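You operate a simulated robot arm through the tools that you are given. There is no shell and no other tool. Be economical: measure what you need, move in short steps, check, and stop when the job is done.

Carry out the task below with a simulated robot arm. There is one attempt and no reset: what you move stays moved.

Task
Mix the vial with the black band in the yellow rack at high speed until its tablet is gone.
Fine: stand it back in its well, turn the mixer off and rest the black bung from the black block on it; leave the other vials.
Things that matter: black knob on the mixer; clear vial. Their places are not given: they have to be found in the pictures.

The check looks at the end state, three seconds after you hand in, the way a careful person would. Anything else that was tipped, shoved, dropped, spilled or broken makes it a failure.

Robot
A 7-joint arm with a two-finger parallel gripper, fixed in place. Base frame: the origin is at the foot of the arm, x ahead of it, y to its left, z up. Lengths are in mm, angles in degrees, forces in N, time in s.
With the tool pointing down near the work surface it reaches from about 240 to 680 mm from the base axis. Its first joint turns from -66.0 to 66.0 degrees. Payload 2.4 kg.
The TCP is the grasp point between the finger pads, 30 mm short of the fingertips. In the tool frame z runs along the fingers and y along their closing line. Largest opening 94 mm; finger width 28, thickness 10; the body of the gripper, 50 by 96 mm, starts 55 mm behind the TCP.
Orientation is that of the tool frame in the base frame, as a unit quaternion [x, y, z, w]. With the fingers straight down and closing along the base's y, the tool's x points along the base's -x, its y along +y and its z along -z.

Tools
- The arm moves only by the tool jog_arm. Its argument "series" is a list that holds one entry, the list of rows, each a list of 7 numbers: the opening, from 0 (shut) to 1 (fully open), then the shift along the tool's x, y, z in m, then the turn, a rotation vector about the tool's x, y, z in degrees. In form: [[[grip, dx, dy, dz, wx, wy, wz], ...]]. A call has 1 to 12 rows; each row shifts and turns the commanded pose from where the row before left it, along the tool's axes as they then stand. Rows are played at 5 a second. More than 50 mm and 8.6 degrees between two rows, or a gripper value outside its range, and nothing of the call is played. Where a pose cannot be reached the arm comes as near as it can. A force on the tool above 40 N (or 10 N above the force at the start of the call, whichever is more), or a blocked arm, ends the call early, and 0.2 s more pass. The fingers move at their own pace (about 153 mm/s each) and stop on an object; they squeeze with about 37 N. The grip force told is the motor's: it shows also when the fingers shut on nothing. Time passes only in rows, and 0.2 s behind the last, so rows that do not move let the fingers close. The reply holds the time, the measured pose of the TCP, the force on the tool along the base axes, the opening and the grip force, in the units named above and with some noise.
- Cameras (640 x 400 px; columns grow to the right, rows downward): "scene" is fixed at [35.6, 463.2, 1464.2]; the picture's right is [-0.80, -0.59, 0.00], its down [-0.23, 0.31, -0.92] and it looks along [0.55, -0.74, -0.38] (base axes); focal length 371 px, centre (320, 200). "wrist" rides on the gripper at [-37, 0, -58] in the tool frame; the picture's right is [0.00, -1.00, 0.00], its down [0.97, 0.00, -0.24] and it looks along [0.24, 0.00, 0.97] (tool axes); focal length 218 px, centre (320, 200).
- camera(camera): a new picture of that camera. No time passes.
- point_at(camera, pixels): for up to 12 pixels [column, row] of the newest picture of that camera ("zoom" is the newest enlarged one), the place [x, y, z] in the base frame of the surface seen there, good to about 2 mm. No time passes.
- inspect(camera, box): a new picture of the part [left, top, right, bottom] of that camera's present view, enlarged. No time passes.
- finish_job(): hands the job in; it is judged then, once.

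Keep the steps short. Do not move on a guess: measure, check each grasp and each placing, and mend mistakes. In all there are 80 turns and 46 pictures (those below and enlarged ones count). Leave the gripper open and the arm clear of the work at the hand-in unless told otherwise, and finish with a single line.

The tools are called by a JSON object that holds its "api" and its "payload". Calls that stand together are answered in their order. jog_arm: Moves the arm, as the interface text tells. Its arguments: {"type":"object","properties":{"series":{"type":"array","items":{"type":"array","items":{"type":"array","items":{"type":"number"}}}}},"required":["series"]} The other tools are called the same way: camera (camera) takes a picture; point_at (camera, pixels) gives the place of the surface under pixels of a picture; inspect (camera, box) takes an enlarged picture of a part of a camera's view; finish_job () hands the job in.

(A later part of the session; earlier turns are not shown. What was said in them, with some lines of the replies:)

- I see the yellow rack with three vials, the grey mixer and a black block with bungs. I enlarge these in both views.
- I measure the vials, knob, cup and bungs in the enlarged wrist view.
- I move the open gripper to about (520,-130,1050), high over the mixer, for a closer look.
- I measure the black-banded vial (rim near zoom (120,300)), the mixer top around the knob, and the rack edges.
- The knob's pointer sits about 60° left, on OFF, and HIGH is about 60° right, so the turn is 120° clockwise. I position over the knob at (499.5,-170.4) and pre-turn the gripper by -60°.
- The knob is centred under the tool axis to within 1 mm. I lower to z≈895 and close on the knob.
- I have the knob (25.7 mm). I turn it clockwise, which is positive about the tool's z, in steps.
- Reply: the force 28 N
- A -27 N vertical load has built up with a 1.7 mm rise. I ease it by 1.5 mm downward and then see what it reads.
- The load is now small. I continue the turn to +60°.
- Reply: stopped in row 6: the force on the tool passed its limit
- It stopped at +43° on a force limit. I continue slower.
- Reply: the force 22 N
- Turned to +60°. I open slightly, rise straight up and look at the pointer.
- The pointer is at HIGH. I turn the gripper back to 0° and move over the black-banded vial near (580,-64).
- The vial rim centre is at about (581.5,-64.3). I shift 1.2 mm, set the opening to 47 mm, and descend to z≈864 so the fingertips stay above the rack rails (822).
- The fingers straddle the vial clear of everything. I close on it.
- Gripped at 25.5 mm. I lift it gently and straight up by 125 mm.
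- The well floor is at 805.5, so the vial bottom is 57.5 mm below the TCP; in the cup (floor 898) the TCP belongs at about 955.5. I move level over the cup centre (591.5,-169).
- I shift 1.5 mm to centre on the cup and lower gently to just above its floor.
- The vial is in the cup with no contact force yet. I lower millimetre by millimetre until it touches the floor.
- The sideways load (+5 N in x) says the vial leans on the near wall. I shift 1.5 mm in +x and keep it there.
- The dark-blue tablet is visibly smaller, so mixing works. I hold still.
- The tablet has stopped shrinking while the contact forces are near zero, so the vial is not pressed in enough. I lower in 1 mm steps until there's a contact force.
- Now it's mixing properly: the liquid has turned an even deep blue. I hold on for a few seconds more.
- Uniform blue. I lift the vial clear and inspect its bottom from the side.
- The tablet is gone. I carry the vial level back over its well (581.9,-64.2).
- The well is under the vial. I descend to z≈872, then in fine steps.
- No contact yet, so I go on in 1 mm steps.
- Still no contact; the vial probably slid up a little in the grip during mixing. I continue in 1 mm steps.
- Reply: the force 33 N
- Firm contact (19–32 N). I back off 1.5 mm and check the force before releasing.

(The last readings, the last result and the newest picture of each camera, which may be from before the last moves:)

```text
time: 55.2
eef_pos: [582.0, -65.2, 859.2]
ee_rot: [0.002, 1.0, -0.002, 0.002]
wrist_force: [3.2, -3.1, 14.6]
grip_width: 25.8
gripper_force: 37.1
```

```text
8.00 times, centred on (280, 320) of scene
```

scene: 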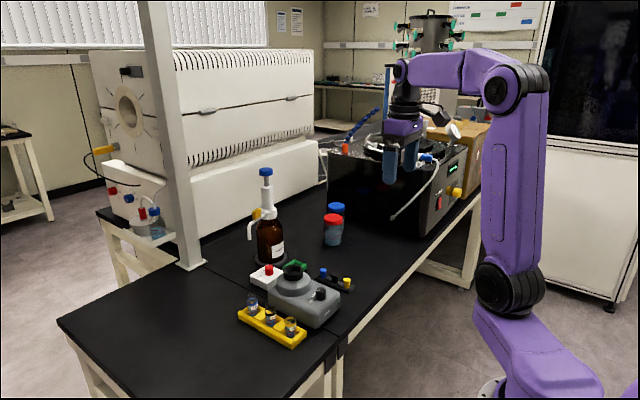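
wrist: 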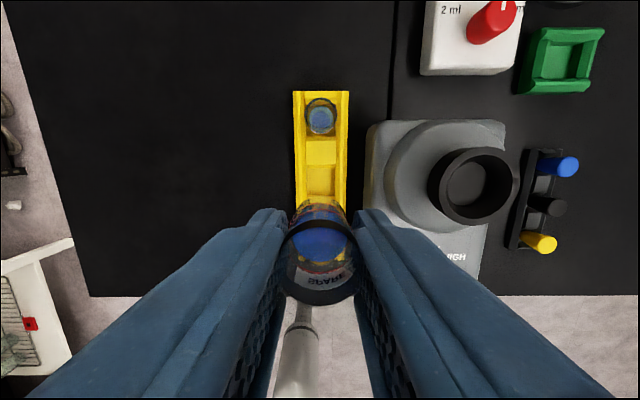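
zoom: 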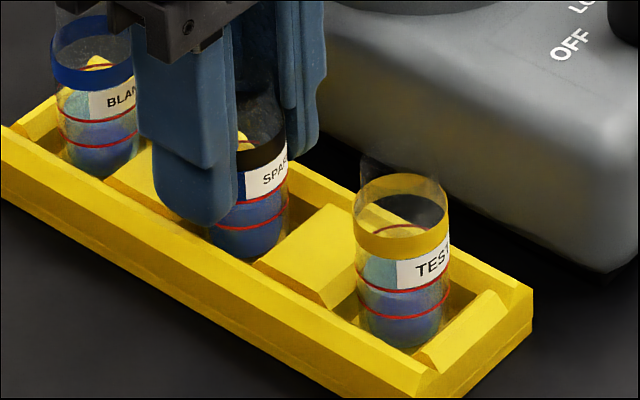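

The vial sits in its well at the same height as its neighbours. I ease 0.5 mm, open to 47 mm and rise.

{"api": "jog_arm", "payload": {"series": [[[0.2, 0, 0, -0.0005, 0, 0, 0], [0.35, 0, 0, 0, 0, 0, 0], [0.5, 0, 0, 0, 0, 0, 0], [0.5, 0, 0, 0, 0, 0, 0], [0.5, 0, 0, -0.015, 0, 0, 0], [0.5, 0, 0, -0.03, 0, 0, 0], [0.5, 0, 0, -0.04, 0, 0, 0], [0.5, 0, 0, -0.04, 0, 0, 0], [0.5, 0, 0, -0.03, 0, 0, 0], [0.5, 0, 0, 0, 0, 0, 0]]]}}

{"api": "camera", "payload": {"camera": "wrist"}}

```text
time: 57.4
eef_pos: [580.5, -64.6, 1014.0]
ee_rot: [0.002, 1.0, 0.0, -0.001]
wrist_force: [-0.1, -0.9, -0.2]
grip_width: 47.1
gripper_force: 0.1
```

```text
12 pictures are left
```

wrist: 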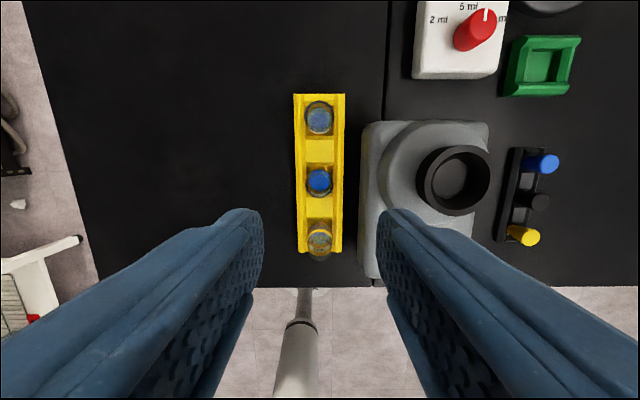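

Vial stands upright. Next the knob: I move over (500,-169.7) and turn the gripper +60°.

{"api": "jog_arm", "payload": {"series": [[[0.4, 0.027, -0.035, 0, 0, 0, 0], [0.4, 0.027, -0.035, 0, 0, 0, 0], [0.4, 0.027, -0.035, 0, 0, 0, 0], [0.4, 0, 0, 0, 0, 0, 7.5], [0.4, 0, 0, 0, 0, 0, 7.5], [0.4, 0, 0, 0, 0, 0, 7.5], [0.4, 0, 0, 0, 0, 0, 7.5], [0.4, 0, 0, 0, 0, 0, 7.5], [0.4, 0, 0, 0, 0, 0, 7.5], [0.4, 0, 0, 0, 0, 0, 7.5], [0.4, 0, 0, 0, 0, 0, 7.5], [0.4, 0, 0, 0, 0, 0, 0]]]}}

{"api": "camera", "payload": {"camera": "wrist"}}

```text
time: 60.0
eef_pos: [500.2, -168.9, 1012.8]
ee_rot: [0.502, 0.865, 0.0, 0.001]
wrist_force: [0.3, 0.0, -0.6]
grip_width: 37.4
gripper_force: 0.0
```

```text
11 pictures are left
```

wrist: 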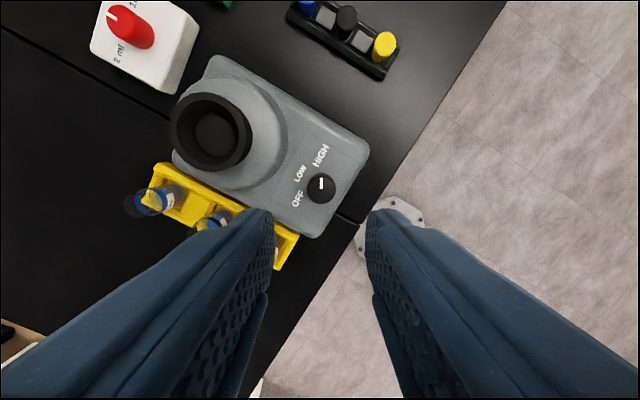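

The knob is centred between the fingers (col 320). I lower to 895.5 and grip.

{"api": "jog_arm", "payload": {"series": [[[0.4, 0, 0, 0.035, 0, 0, 0], [0.4, 0, 0, 0.035, 0, 0, 0], [0.4, 0, 0, 0.03, 0, 0, 0], [0.4, 0, 0, 0.012, 0, 0, 0], [0.4, 0, 0, 0.005, 0, 0, 0], [0.4, 0, 0, 0, 0, 0, 0], [0.2, 0, 0, 0, 0, 0, 0], [0.2, 0, 0, 0, 0, 0, 0], [0.2, 0, 0, 0, 0, 0, 0]]]}}

{"api": "jog_arm", "payload": {"series": [[[0.2, 0, 0, 0, 0, 0, -5], [0.2, 0, 0, 0, 0, 0, -5], [0.2, 0, 0, 0, 0, 0, -5], [0.2, 0, 0, 0, 0, 0, -5], [0.2, 0, 0, 0, 0, 0, -5], [0.2, 0, 0, 0, 0, 0, -5], [0.2, 0, 0, 0, 0, 0, 0]]]}}

```text
time: 62.0
eef_pos: [500.3, -170.2, 896.6]
ee_rot: [0.501, 0.866, 0.0, 0.0]
wrist_force: [-10.6, -3.3, -0.5]
grip_width: 25.6
gripper_force: 45.0
```

```text
time: 63.6
eef_pos: [500.3, -169.8, 898.4]
ee_rot: [0.26, 0.966, 0.0, -0.001]
wrist_force: [-17.6, -15.2, -14.2]
grip_width: 25.4
gripper_force: 45.5
```

Side loads are building up. I open and regrip to relax them, then turn another 30°.

{"api": "jog_arm", "payload": {"series": [[[0.4, 0, 0, 0, 0, 0, 0], [0.4, 0, 0, 0, 0, 0, 0], [0.2, 0, 0, 0, 0, 0, 0], [0.2, 0, 0, 0, 0, 0, 0], [0.2, 0, 0, 0, 0, 0, -5], [0.2, 0, 0, 0, 0, 0, -5], [0.2, 0, 0, 0, 0, 0, -5], [0.2, 0, 0, 0, 0, 0, -5], [0.2, 0, 0, 0, 0, 0, -5], [0.2, 0, 0, 0, 0, 0, -5], [0.2, 0, 0, 0, 0, 0, 0]]]}}

{"api": "jog_arm", "payload": {"series": [[[0.4, 0, 0, 0, 0, 0, 0], [0.4, 0, 0, 0, 0, 0, 0], [0.2, 0, 0, 0, 0, 0, 0], [0.2, 0, 0, 0, 0, 0, 0], [0.2, 0, 0, 0, 0, 0, -5], [0.2, 0, 0, 0, 0, 0, -5], [0.2, 0, 0, 0, 0, 0, -5], [0.2, 0, 0, 0, 0, 0, -5], [0.2, 0, 0, 0, 0, 0, -5], [0.2, 0, 0, 0, 0, 0, -5], [0.2, 0, 0, 0, 0, 0, 0]]]}}

{"api": "jog_arm", "payload": {"series": [[[0.4, 0, 0, 0, 0, 0, 0], [0.4, 0, 0, 0, 0, 0, 0], [0.2, 0, 0, 0, 0, 0, 0], [0.2, 0, 0, 0, 0, 0, 0], [0.2, 0, 0, 0, 0, 0, -5], [0.2, 0, 0, 0, 0, 0, -5], [0.2, 0, 0, 0, 0, 0, -5], [0.2, 0, 0, 0, 0, 0, -5], [0.2, 0, 0, 0, 0, 0, -5], [0.2, 0, 0, 0, 0, 0, -5], [0.2, 0, 0, 0, 0, 0, 0]]]}}

```text
time: 66.0
eef_pos: [501.5, -169.2, 897.9]
ee_rot: [0.001, 1.0, -0.002, 0.003]
wrist_force: [3.1, -16.7, 25.3]
grip_width: 25.5
gripper_force: 45.0
```

```text
time: 68.4
eef_pos: [499.4, -170.3, 896.7]
ee_rot: [-0.258, 0.966, 0.002, -0.003]
wrist_force: [-6.1, -15.4, -35.7]
grip_width: 25.7
gripper_force: 44.7
```

```text
time: 70.8
eef_pos: [502.0, -168.0, 898.5]
ee_rot: [-0.5, 0.866, -0.001, 0.002]
wrist_force: [1.4, 22.4, 33.5]
grip_width: 25.6
gripper_force: 45.2
```

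I've turned back to -60°. I release, rise and look.

{"api": "jog_arm", "payload": {"series": [[[0.4, 0, 0, 0, 0, 0, 0], [0.4, 0, 0, 0, 0, 0, 0], [0.4, 0, 0, 0, 0, 0, 0], [0.4, 0, 0, -0.02, 0, 0, 0], [0.4, 0, 0, -0.04, 0, 0, 0], [0.4, 0, 0, -0.04, 0, 0, 0], [0.4, 0, 0, -0.03, 0, 0, 0], [0.4, 0, 0, 0, 0, 0, 0]]]}}

{"api": "camera", "payload": {"camera": "wrist"}}

```text
time: 72.6
eef_pos: [500.7, -169.0, 1027.7]
ee_rot: [-0.499, 0.867, 0.0, 0.0]
wrist_force: [0.0, 1.0, 0.6]
grip_width: 37.6
gripper_force: 0.0
```

```text
10 pictures are left
```

wrist: 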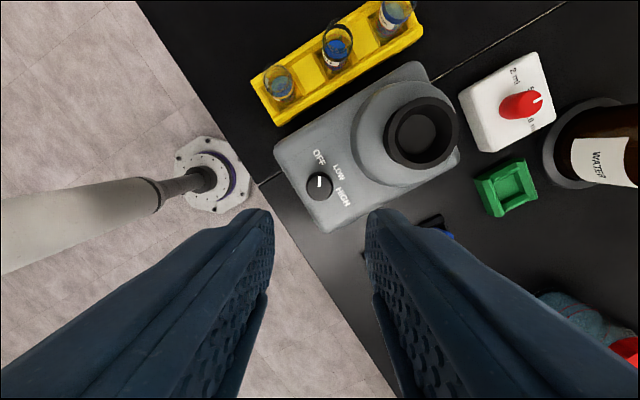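

The pointer is back at OFF. I turn the gripper back to 0° and go above the black bung near (555,-311).

{"api": "jog_arm", "payload": {"series": [[[0.4, 0, 0, 0, 0, 0, 7.5], [0.4, 0, 0, 0, 0, 0, 7.5], [0.4, 0, 0, 0, 0, 0, 7.5], [0.4, 0, 0, 0, 0, 0, 7.5], [0.4, 0, 0, 0, 0, 0, 7.5], [0.4, 0, 0, 0, 0, 0, 7.5], [0.4, 0, 0, 0, 0, 0, 7.5], [0.4, 0, 0, 0, 0, 0, 7.5], [0.4, -0.0136, -0.0355, 0, 0, 0, 0], [0.4, -0.0136, -0.0355, 0, 0, 0, 0], [0.4, -0.0136, -0.0355, 0, 0, 0, 0], [0.4, -0.0136, -0.0355, 0, 0, 0, 0]]]}}

{"api": "jog_arm", "payload": {"series": [[[0.4, 0, 0, 0.04, 0, 0, 0], [0.4, 0, 0, 0.04, 0, 0, 0], [0.4, 0, 0, 0, 0, 0, 0]]]}}

{"api": "camera", "payload": {"camera": "wrist"}}

```text
time: 75.2
eef_pos: [555.2, -313.4, 1027.4]
ee_rot: [0.001, 1.0, 0.0, 0.001]
wrist_force: [0.7, -0.2, 1.0]
grip_width: 37.5
gripper_force: 0.0
```

```text
time: 76.0
eef_pos: [554.5, -313.2, 947.0]
ee_rot: [0.002, 1.0, -0.001, 0.0]
wrist_force: [-0.3, -0.3, 0.1]
grip_width: 37.7
gripper_force: 0.1
```

```text
9 pictures are left
```

wrist: 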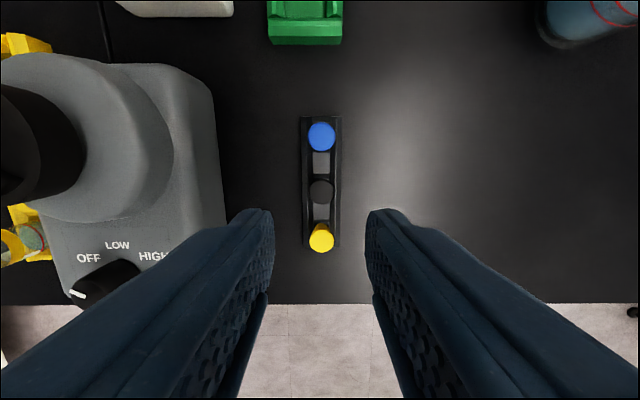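

{"api": "point_at", "payload": {"camera": "wrist", "pixels": [[321, 192], [311, 192], [332, 192], [321, 182], [321, 202], [305, 192], [337, 192], [321, 160], [321, 213], [30, 238]]}}

```text
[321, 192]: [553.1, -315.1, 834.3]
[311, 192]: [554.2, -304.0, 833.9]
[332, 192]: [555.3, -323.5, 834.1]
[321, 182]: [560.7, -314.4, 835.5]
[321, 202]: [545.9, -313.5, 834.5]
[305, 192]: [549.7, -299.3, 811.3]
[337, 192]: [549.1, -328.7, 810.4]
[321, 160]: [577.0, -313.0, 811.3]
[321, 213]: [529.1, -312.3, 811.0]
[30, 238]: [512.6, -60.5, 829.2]
```

Bung centre ≈(554,-314), top 834.5, block top 811. I lower to z≈847 (tips at 817) and close.

{"api": "jog_arm", "payload": {"series": [[[0.4, 0, -0.0008, 0.03, 0, 0, 0], [0.4, 0, 0, 0.035, 0, 0, 0], [0.4, 0, 0, 0.025, 0, 0, 0], [0.4, 0, 0, 0.01, 0, 0, 0], [0.4, 0, 0, 0, 0, 0, 0], [0.12, 0, 0, 0, 0, 0, 0], [0.12, 0, 0, 0, 0, 0, 0], [0.12, 0, 0, 0, 0, 0, 0]]]}}

```text
time: 77.8
eef_pos: [554.3, -312.7, 846.7]
ee_rot: [0.001, 1.0, 0.0, -0.001]
wrist_force: [0.5, -0.4, 0.1]
grip_width: 14.6
gripper_force: 27.4
```

{"api": "jog_arm", "payload": {"series": [[[0.1, 0, 0, 0, 0, 0, 0], [0.1, 0, 0, 0, 0, 0, 0], [0.1, 0, 0, 0, 0, 0, 0]]]}}

{"api": "inspect", "payload": {"camera": "wrist", "box": [260, 160, 380, 260]}}

```text
time: 78.6
eef_pos: [553.9, -312.1, 847.1]
ee_rot: [0.002, 1.0, 0.0, 0.001]
wrist_force: [-1.0, -0.4, 0.2]
grip_width: 11.4
gripper_force: 36.7
```

```text
4.00 times, centred on (320, 210) of wrist
```

zoom: 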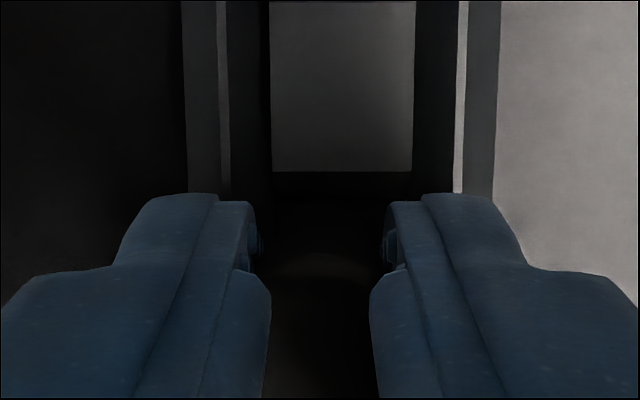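

The width fell from 14.6 to 11.4 mm: the tapered bung may be riding up between the pads. I look at it from the scene camera.

{"api": "inspect", "payload": {"camera": "scene", "box": [310, 235, 370, 295]}}

```text
6.67 times, centred on (340, 265) of scene
```

zoom: 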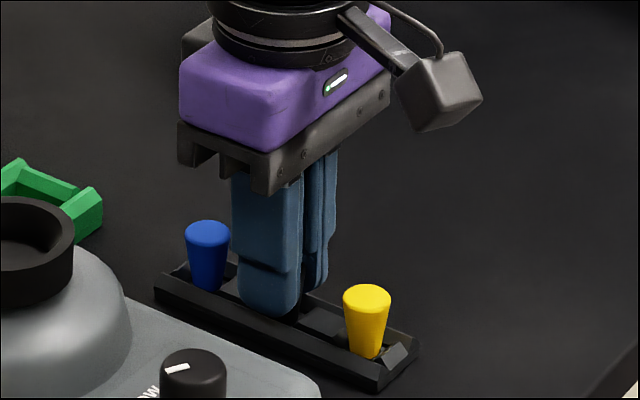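

I lift it slowly and check.

{"api": "jog_arm", "payload": {"series": [[[0.1, 0, 0, -0.005, 0, 0, 0], [0.1, 0, 0, -0.015, 0, 0, 0], [0.1, 0, 0, -0.025, 0, 0, 0], [0.1, 0, 0, -0.025, 0, 0, 0], [0.1, 0, 0, -0.025, 0, 0, 0], [0.1, 0, 0, -0.015, 0, 0, 0], [0.1, 0, 0, 0, 0, 0, 0]]]}}

{"api": "inspect", "payload": {"camera": "scene", "box": [310, 205, 370, 295]}}

```text
time: 80.2
eef_pos: [555.5, -313.3, 958.9]
ee_rot: [0.002, 1.0, 0.0, 0.0]
wrist_force: [-0.7, 0.0, 0.0]
grip_width: 14.0
gripper_force: 15.0
```

```text
4.44 times, centred on (340, 250) of scene
```

zoom: 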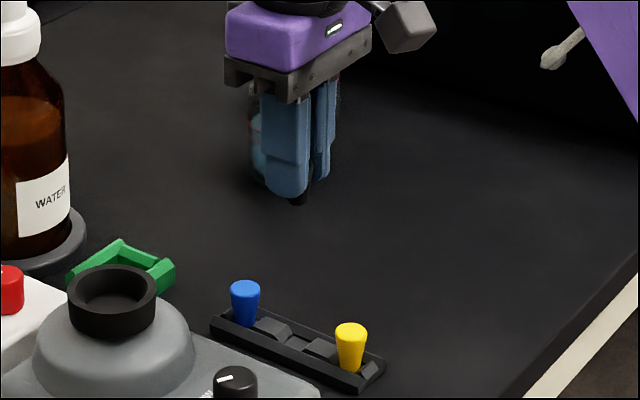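

The bung is in the fingers, with its narrow end showing below the tips. I raise and carry it over the mixer towards the vial.

{"api": "jog_arm", "payload": {"series": [[[0.05, 0, 0, -0.02, 0, 0, 0], [0.05, 0, 0, -0.02, 0, 0, 0], [0.05, -0.0034, 0.0312, 0, 0, 0, 0], [0.05, -0.0034, 0.0311, 0, 0, 0, 0], [0.05, -0.0034, 0.0311, 0, 0, 0, 0], [0.05, -0.0034, 0.0311, 0, 0, 0, 0], [0.05, -0.0034, 0.0311, 0, 0, 0, 0], [0.05, -0.0034, 0.0311, 0, 0, 0, 0], [0.05, -0.0034, 0.0311, 0, 0, 0, 0], [0.05, -0.0032, 0.0311, 0, 0, 0, 0], [0.05, 0, 0, 0, 0, 0, 0], [0.05, 0, 0, 0, 0, 0, 0]]]}}

{"api": "camera", "payload": {"camera": "wrist"}}

```text
time: 82.8
eef_pos: [582.1, -62.4, 996.9]
ee_rot: [0.002, 1.0, 0.0, 0.0]
wrist_force: [0.4, -0.2, -1.1]
grip_width: 8.9
gripper_force: 36.9
```

```text
5 pictures are left
```

wrist: 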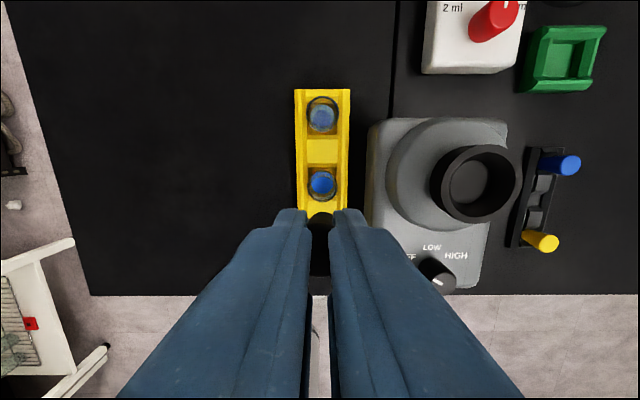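

{"api": "inspect", "payload": {"camera": "wrist", "box": [280, 165, 360, 265]}}

{"api": "point_at", "payload": {"camera": "wrist", "pixels": [[321, 217], [321, 225], [321, 235], [310, 217], [322, 185], [309, 185], [337, 185]]}}

```text
4.00 times, centred on (320, 215) of wrist
```

zoom: 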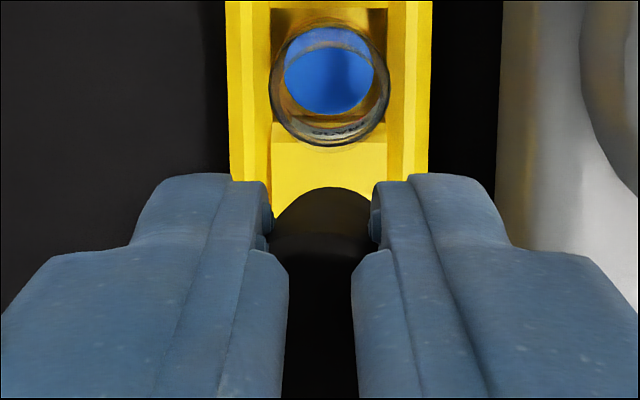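

```text
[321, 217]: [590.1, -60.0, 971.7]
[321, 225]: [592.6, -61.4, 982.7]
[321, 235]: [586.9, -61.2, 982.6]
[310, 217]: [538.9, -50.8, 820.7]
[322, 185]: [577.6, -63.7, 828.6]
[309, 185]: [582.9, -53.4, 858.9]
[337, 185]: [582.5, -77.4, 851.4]
```

The bung is held upright with its top 14 mm below the TCP. The vial's mouth lies 2 mm to the right of the tool axis, so I shift by -2 mm in y and descend to z≈932.

{"api": "jog_arm", "payload": {"series": [[[0.05, 0, -0.002, 0.01, 0, 0, 0], [0.05, 0, 0, 0.02, 0, 0, 0], [0.05, 0, 0, 0.02, 0, 0, 0], [0.05, 0, 0, 0.012, 0, 0, 0], [0.05, 0, 0, 0.003, 0, 0, 0], [0.05, 0, 0, 0, 0, 0, 0], [0.05, 0, 0, 0, 0, 0, 0]]]}}

{"api": "inspect", "payload": {"camera": "scene", "box": [245, 270, 310, 335]}}

```text
time: 84.4
eef_pos: [581.5, -64.5, 933.4]
ee_rot: [0.001, 1.0, 0.0, -0.001]
wrist_force: [0.4, 0.1, -0.4]
grip_width: 12.7
gripper_force: 36.5
```

```text
6.15 times, centred on (278, 302) of scene
```

zoom: 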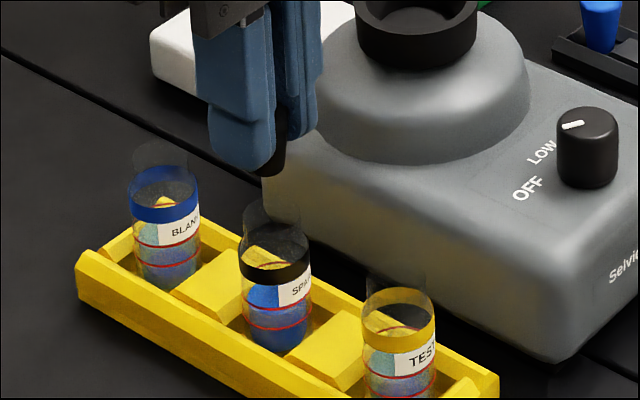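

The bung hangs about 15 mm above the vial's mouth, and aligned. I lower 10 mm and then 1.5 mm at a time.

{"api": "jog_arm", "payload": {"series": [[[0.05, 0, 0, 0.004, 0, 0, 0], [0.05, 0, 0, 0.004, 0, 0, 0], [0.05, 0, 0, 0.002, 0, 0, 0], [0.05, 0, 0, 0, 0, 0, 0]]]}}

{"api": "jog_arm", "payload": {"series": [[[0.05, 0, 0, 0.0015, 0, 0, 0], [0.05, 0, 0, 0.0015, 0, 0, 0], [0.05, 0, 0, 0, 0, 0, 0]]]}}

{"api": "jog_arm", "payload": {"series": [[[0.05, 0, 0, 0.0015, 0, 0, 0], [0.05, 0, 0, 0.0015, 0, 0, 0], [0.05, 0, 0, 0, 0, 0, 0]]]}}

```text
time: 85.4
eef_pos: [582.4, -64.2, 921.9]
ee_rot: [0.001, 1.0, -0.001, 0.001]
wrist_force: [-0.7, 0.7, -0.7]
grip_width: 12.9
gripper_force: 37.2
```

```text
time: 86.2
eef_pos: [582.8, -63.9, 918.5]
ee_rot: [0.001, 1.0, 0.0, -0.001]
wrist_force: [-0.7, 0.6, 0.3]
grip_width: 12.7
gripper_force: 36.6
```

```text
time: 87.0
eef_pos: [582.7, -65.0, 915.9]
ee_rot: [0.002, 1.0, 0.0, 0.0]
wrist_force: [-0.4, -0.1, -0.3]
grip_width: 13.1
gripper_force: 36.9
```

{"api": "jog_arm", "payload": {"series": [[[0.05, 0, 0, 0.001, 0, 0, 0], [0.05, 0, 0, 0.001, 0, 0, 0], [0.05, 0, 0, 0.001, 0, 0, 0], [0.05, 0, 0, 0, 0, 0, 0]]]}}

{"api": "jog_arm", "payload": {"series": [[[0.05, 0, 0, 0.001, 0, 0, 0], [0.05, 0, 0, 0.001, 0, 0, 0], [0.05, 0, 0, 0, 0, 0, 0]]]}}

{"api": "inspect", "payload": {"camera": "scene", "box": [255, 285, 295, 325]}}

```text
time: 88.0
eef_pos: [582.6, -65.8, 913.6]
ee_rot: [0.001, 1.0, -0.001, 0.0]
wrist_force: [0.8, -0.1, 0.2]
grip_width: 12.9
gripper_force: 36.8
```

```text
time: 88.8
eef_pos: [583.2, -63.1, 910.0]
ee_rot: [0.002, 1.0, 0.0, 0.0]
wrist_force: [-0.5, -0.3, 0.2]
grip_width: 13.2
gripper_force: 37.5
```

```text
10.00 times, centred on (275, 305) of scene
```

zoom: 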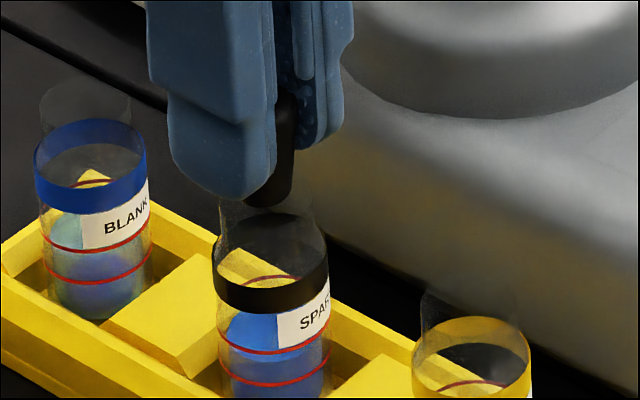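

The bung's tip is right at the mouth, centred over it. I keep lowering with an eye on the force.

{"api": "jog_arm", "payload": {"series": [[[0.05, 0, 0, 0.001, 0, 0, 0], [0.05, 0, 0, 0.001, 0, 0, 0], [0.05, 0, 0, 0.001, 0, 0, 0], [0.05, 0, 0, 0, 0, 0, 0]]]}}

{"api": "jog_arm", "payload": {"series": [[[0.05, 0, 0, 0.001, 0, 0, 0], [0.05, 0, 0, 0.001, 0, 0, 0], [0.05, 0, 0, 0, 0, 0, 0]]]}}

{"api": "jog_arm", "payload": {"series": [[[0.05, 0, 0, 0.001, 0, 0, 0], [0.05, 0, 0, 0.001, 0, 0, 0], [0.05, 0, 0, 0, 0, 0, 0]]]}}

```text
time: 89.8
eef_pos: [583.2, -65.2, 908.6]
ee_rot: [0.002, 1.0, 0.001, 0.0]
wrist_force: [0.2, 0.0, -0.5]
grip_width: 12.8
gripper_force: 37.1
```

```text
time: 90.6
eef_pos: [583.2, -65.5, 906.6]
ee_rot: [0.001, 1.0, 0.0, 0.0]
wrist_force: [-0.2, 0.9, -0.2]
grip_width: 13.1
gripper_force: 37.2
```

```text
time: 91.4
eef_pos: [581.7, -65.1, 905.2]
ee_rot: [0.002, 1.0, 0.0, 0.001]
wrist_force: [-0.1, 1.4, 3.1]
grip_width: 12.6
gripper_force: 36.8
```

{"api": "jog_arm", "payload": {"series": [[[0.05, 0, 0, 0.001, 0, 0, 0], [0.05, 0, 0, 0, 0, 0, 0], [0.05, 0, 0, 0, 0, 0, 0]]]}}

{"api": "inspect", "payload": {"camera": "scene", "box": [255, 285, 295, 325]}}

```text
time: 92.2
eef_pos: [581.2, -65.2, 904.0]
ee_rot: [0.002, 1.0, 0.0, 0.001]
wrist_force: [-0.7, 1.7, 6.4]
grip_width: 12.5
gripper_force: 37.2
```

```text
10.00 times, centred on (275, 305) of scene
```

zoom: 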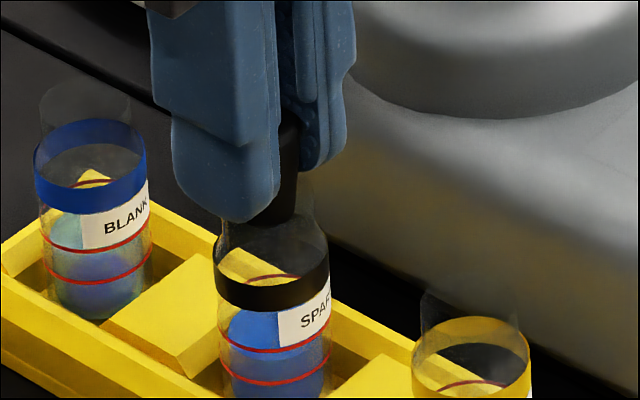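

The tip has entered the mouth with 6 N of contact. I press 1 mm more, then open and stay in place.

{"api": "jog_arm", "payload": {"series": [[[0.05, 0, 0, 0.001, 0, 0, 0], [0.05, 0, 0, 0, 0, 0, 0]]]}}

```text
time: 92.8
eef_pos: [582.7, -65.8, 902.2]
ee_rot: [0.002, 1.0, -0.001, 0.001]
wrist_force: [-2.4, 1.1, 17.0]
grip_width: 12.6
gripper_force: 36.7
```

Seated at 17 N. I open slowly and evenly, then rise straight up.

{"api": "jog_arm", "payload": {"series": [[[0.16, 0, 0, -0.0005, 0, 0, 0], [0.2, 0, 0, 0, 0, 0, 0], [0.3, 0, 0, 0, 0, 0, 0], [0.5, 0, 0, 0, 0, 0, 0], [0.5, 0, 0, 0, 0, 0, 0], [0.5, 0, 0, -0.01, 0, 0, 0], [0.5, 0, 0, -0.03, 0, 0, 0], [0.5, 0, 0, -0.04, 0, 0, 0], [0.5, 0, 0, -0.04, 0, 0, 0], [0.5, 0, 0, -0.03, 0, 0, 0], [1, 0, 0, -0.02, 0, 0, 0], [1, 0, 0, 0, 0, 0, 0]]]}}

{"api": "inspect", "payload": {"camera": "scene", "box": [240, 265, 340, 350]}}

```text
time: 95.4
eef_pos: [583.0, -63.9, 1074.6]
ee_rot: [0.002, 1.0, 0.0, 0.0]
wrist_force: [-0.6, -0.5, 0.0]
grip_width: 94.1
gripper_force: 0.1
```

```text
4.71 times, centred on (290, 308) of scene
```

zoom: 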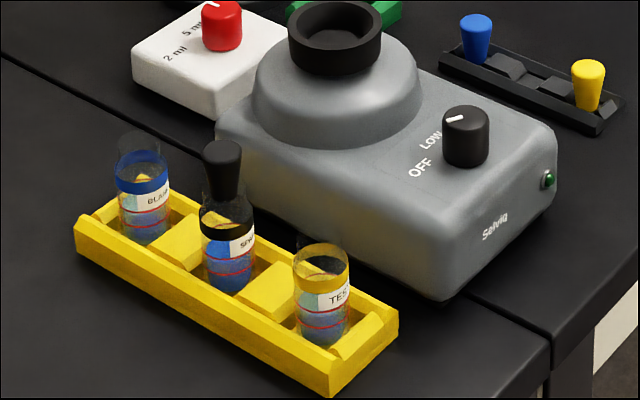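

The bung sits upright in the vial's mouth, the vial is in its well, the knob points to OFF as it did at the start, and the arm is clear with the gripper open.

{"api": "finish_job", "payload": {}}

```text
The job is handed in.
```

Job handed in: the black-band vial was mixed at HIGH until its tablet was gone, stood back in its well and topped with the black bung; the mixer is at OFF, and the other vials were left alone.
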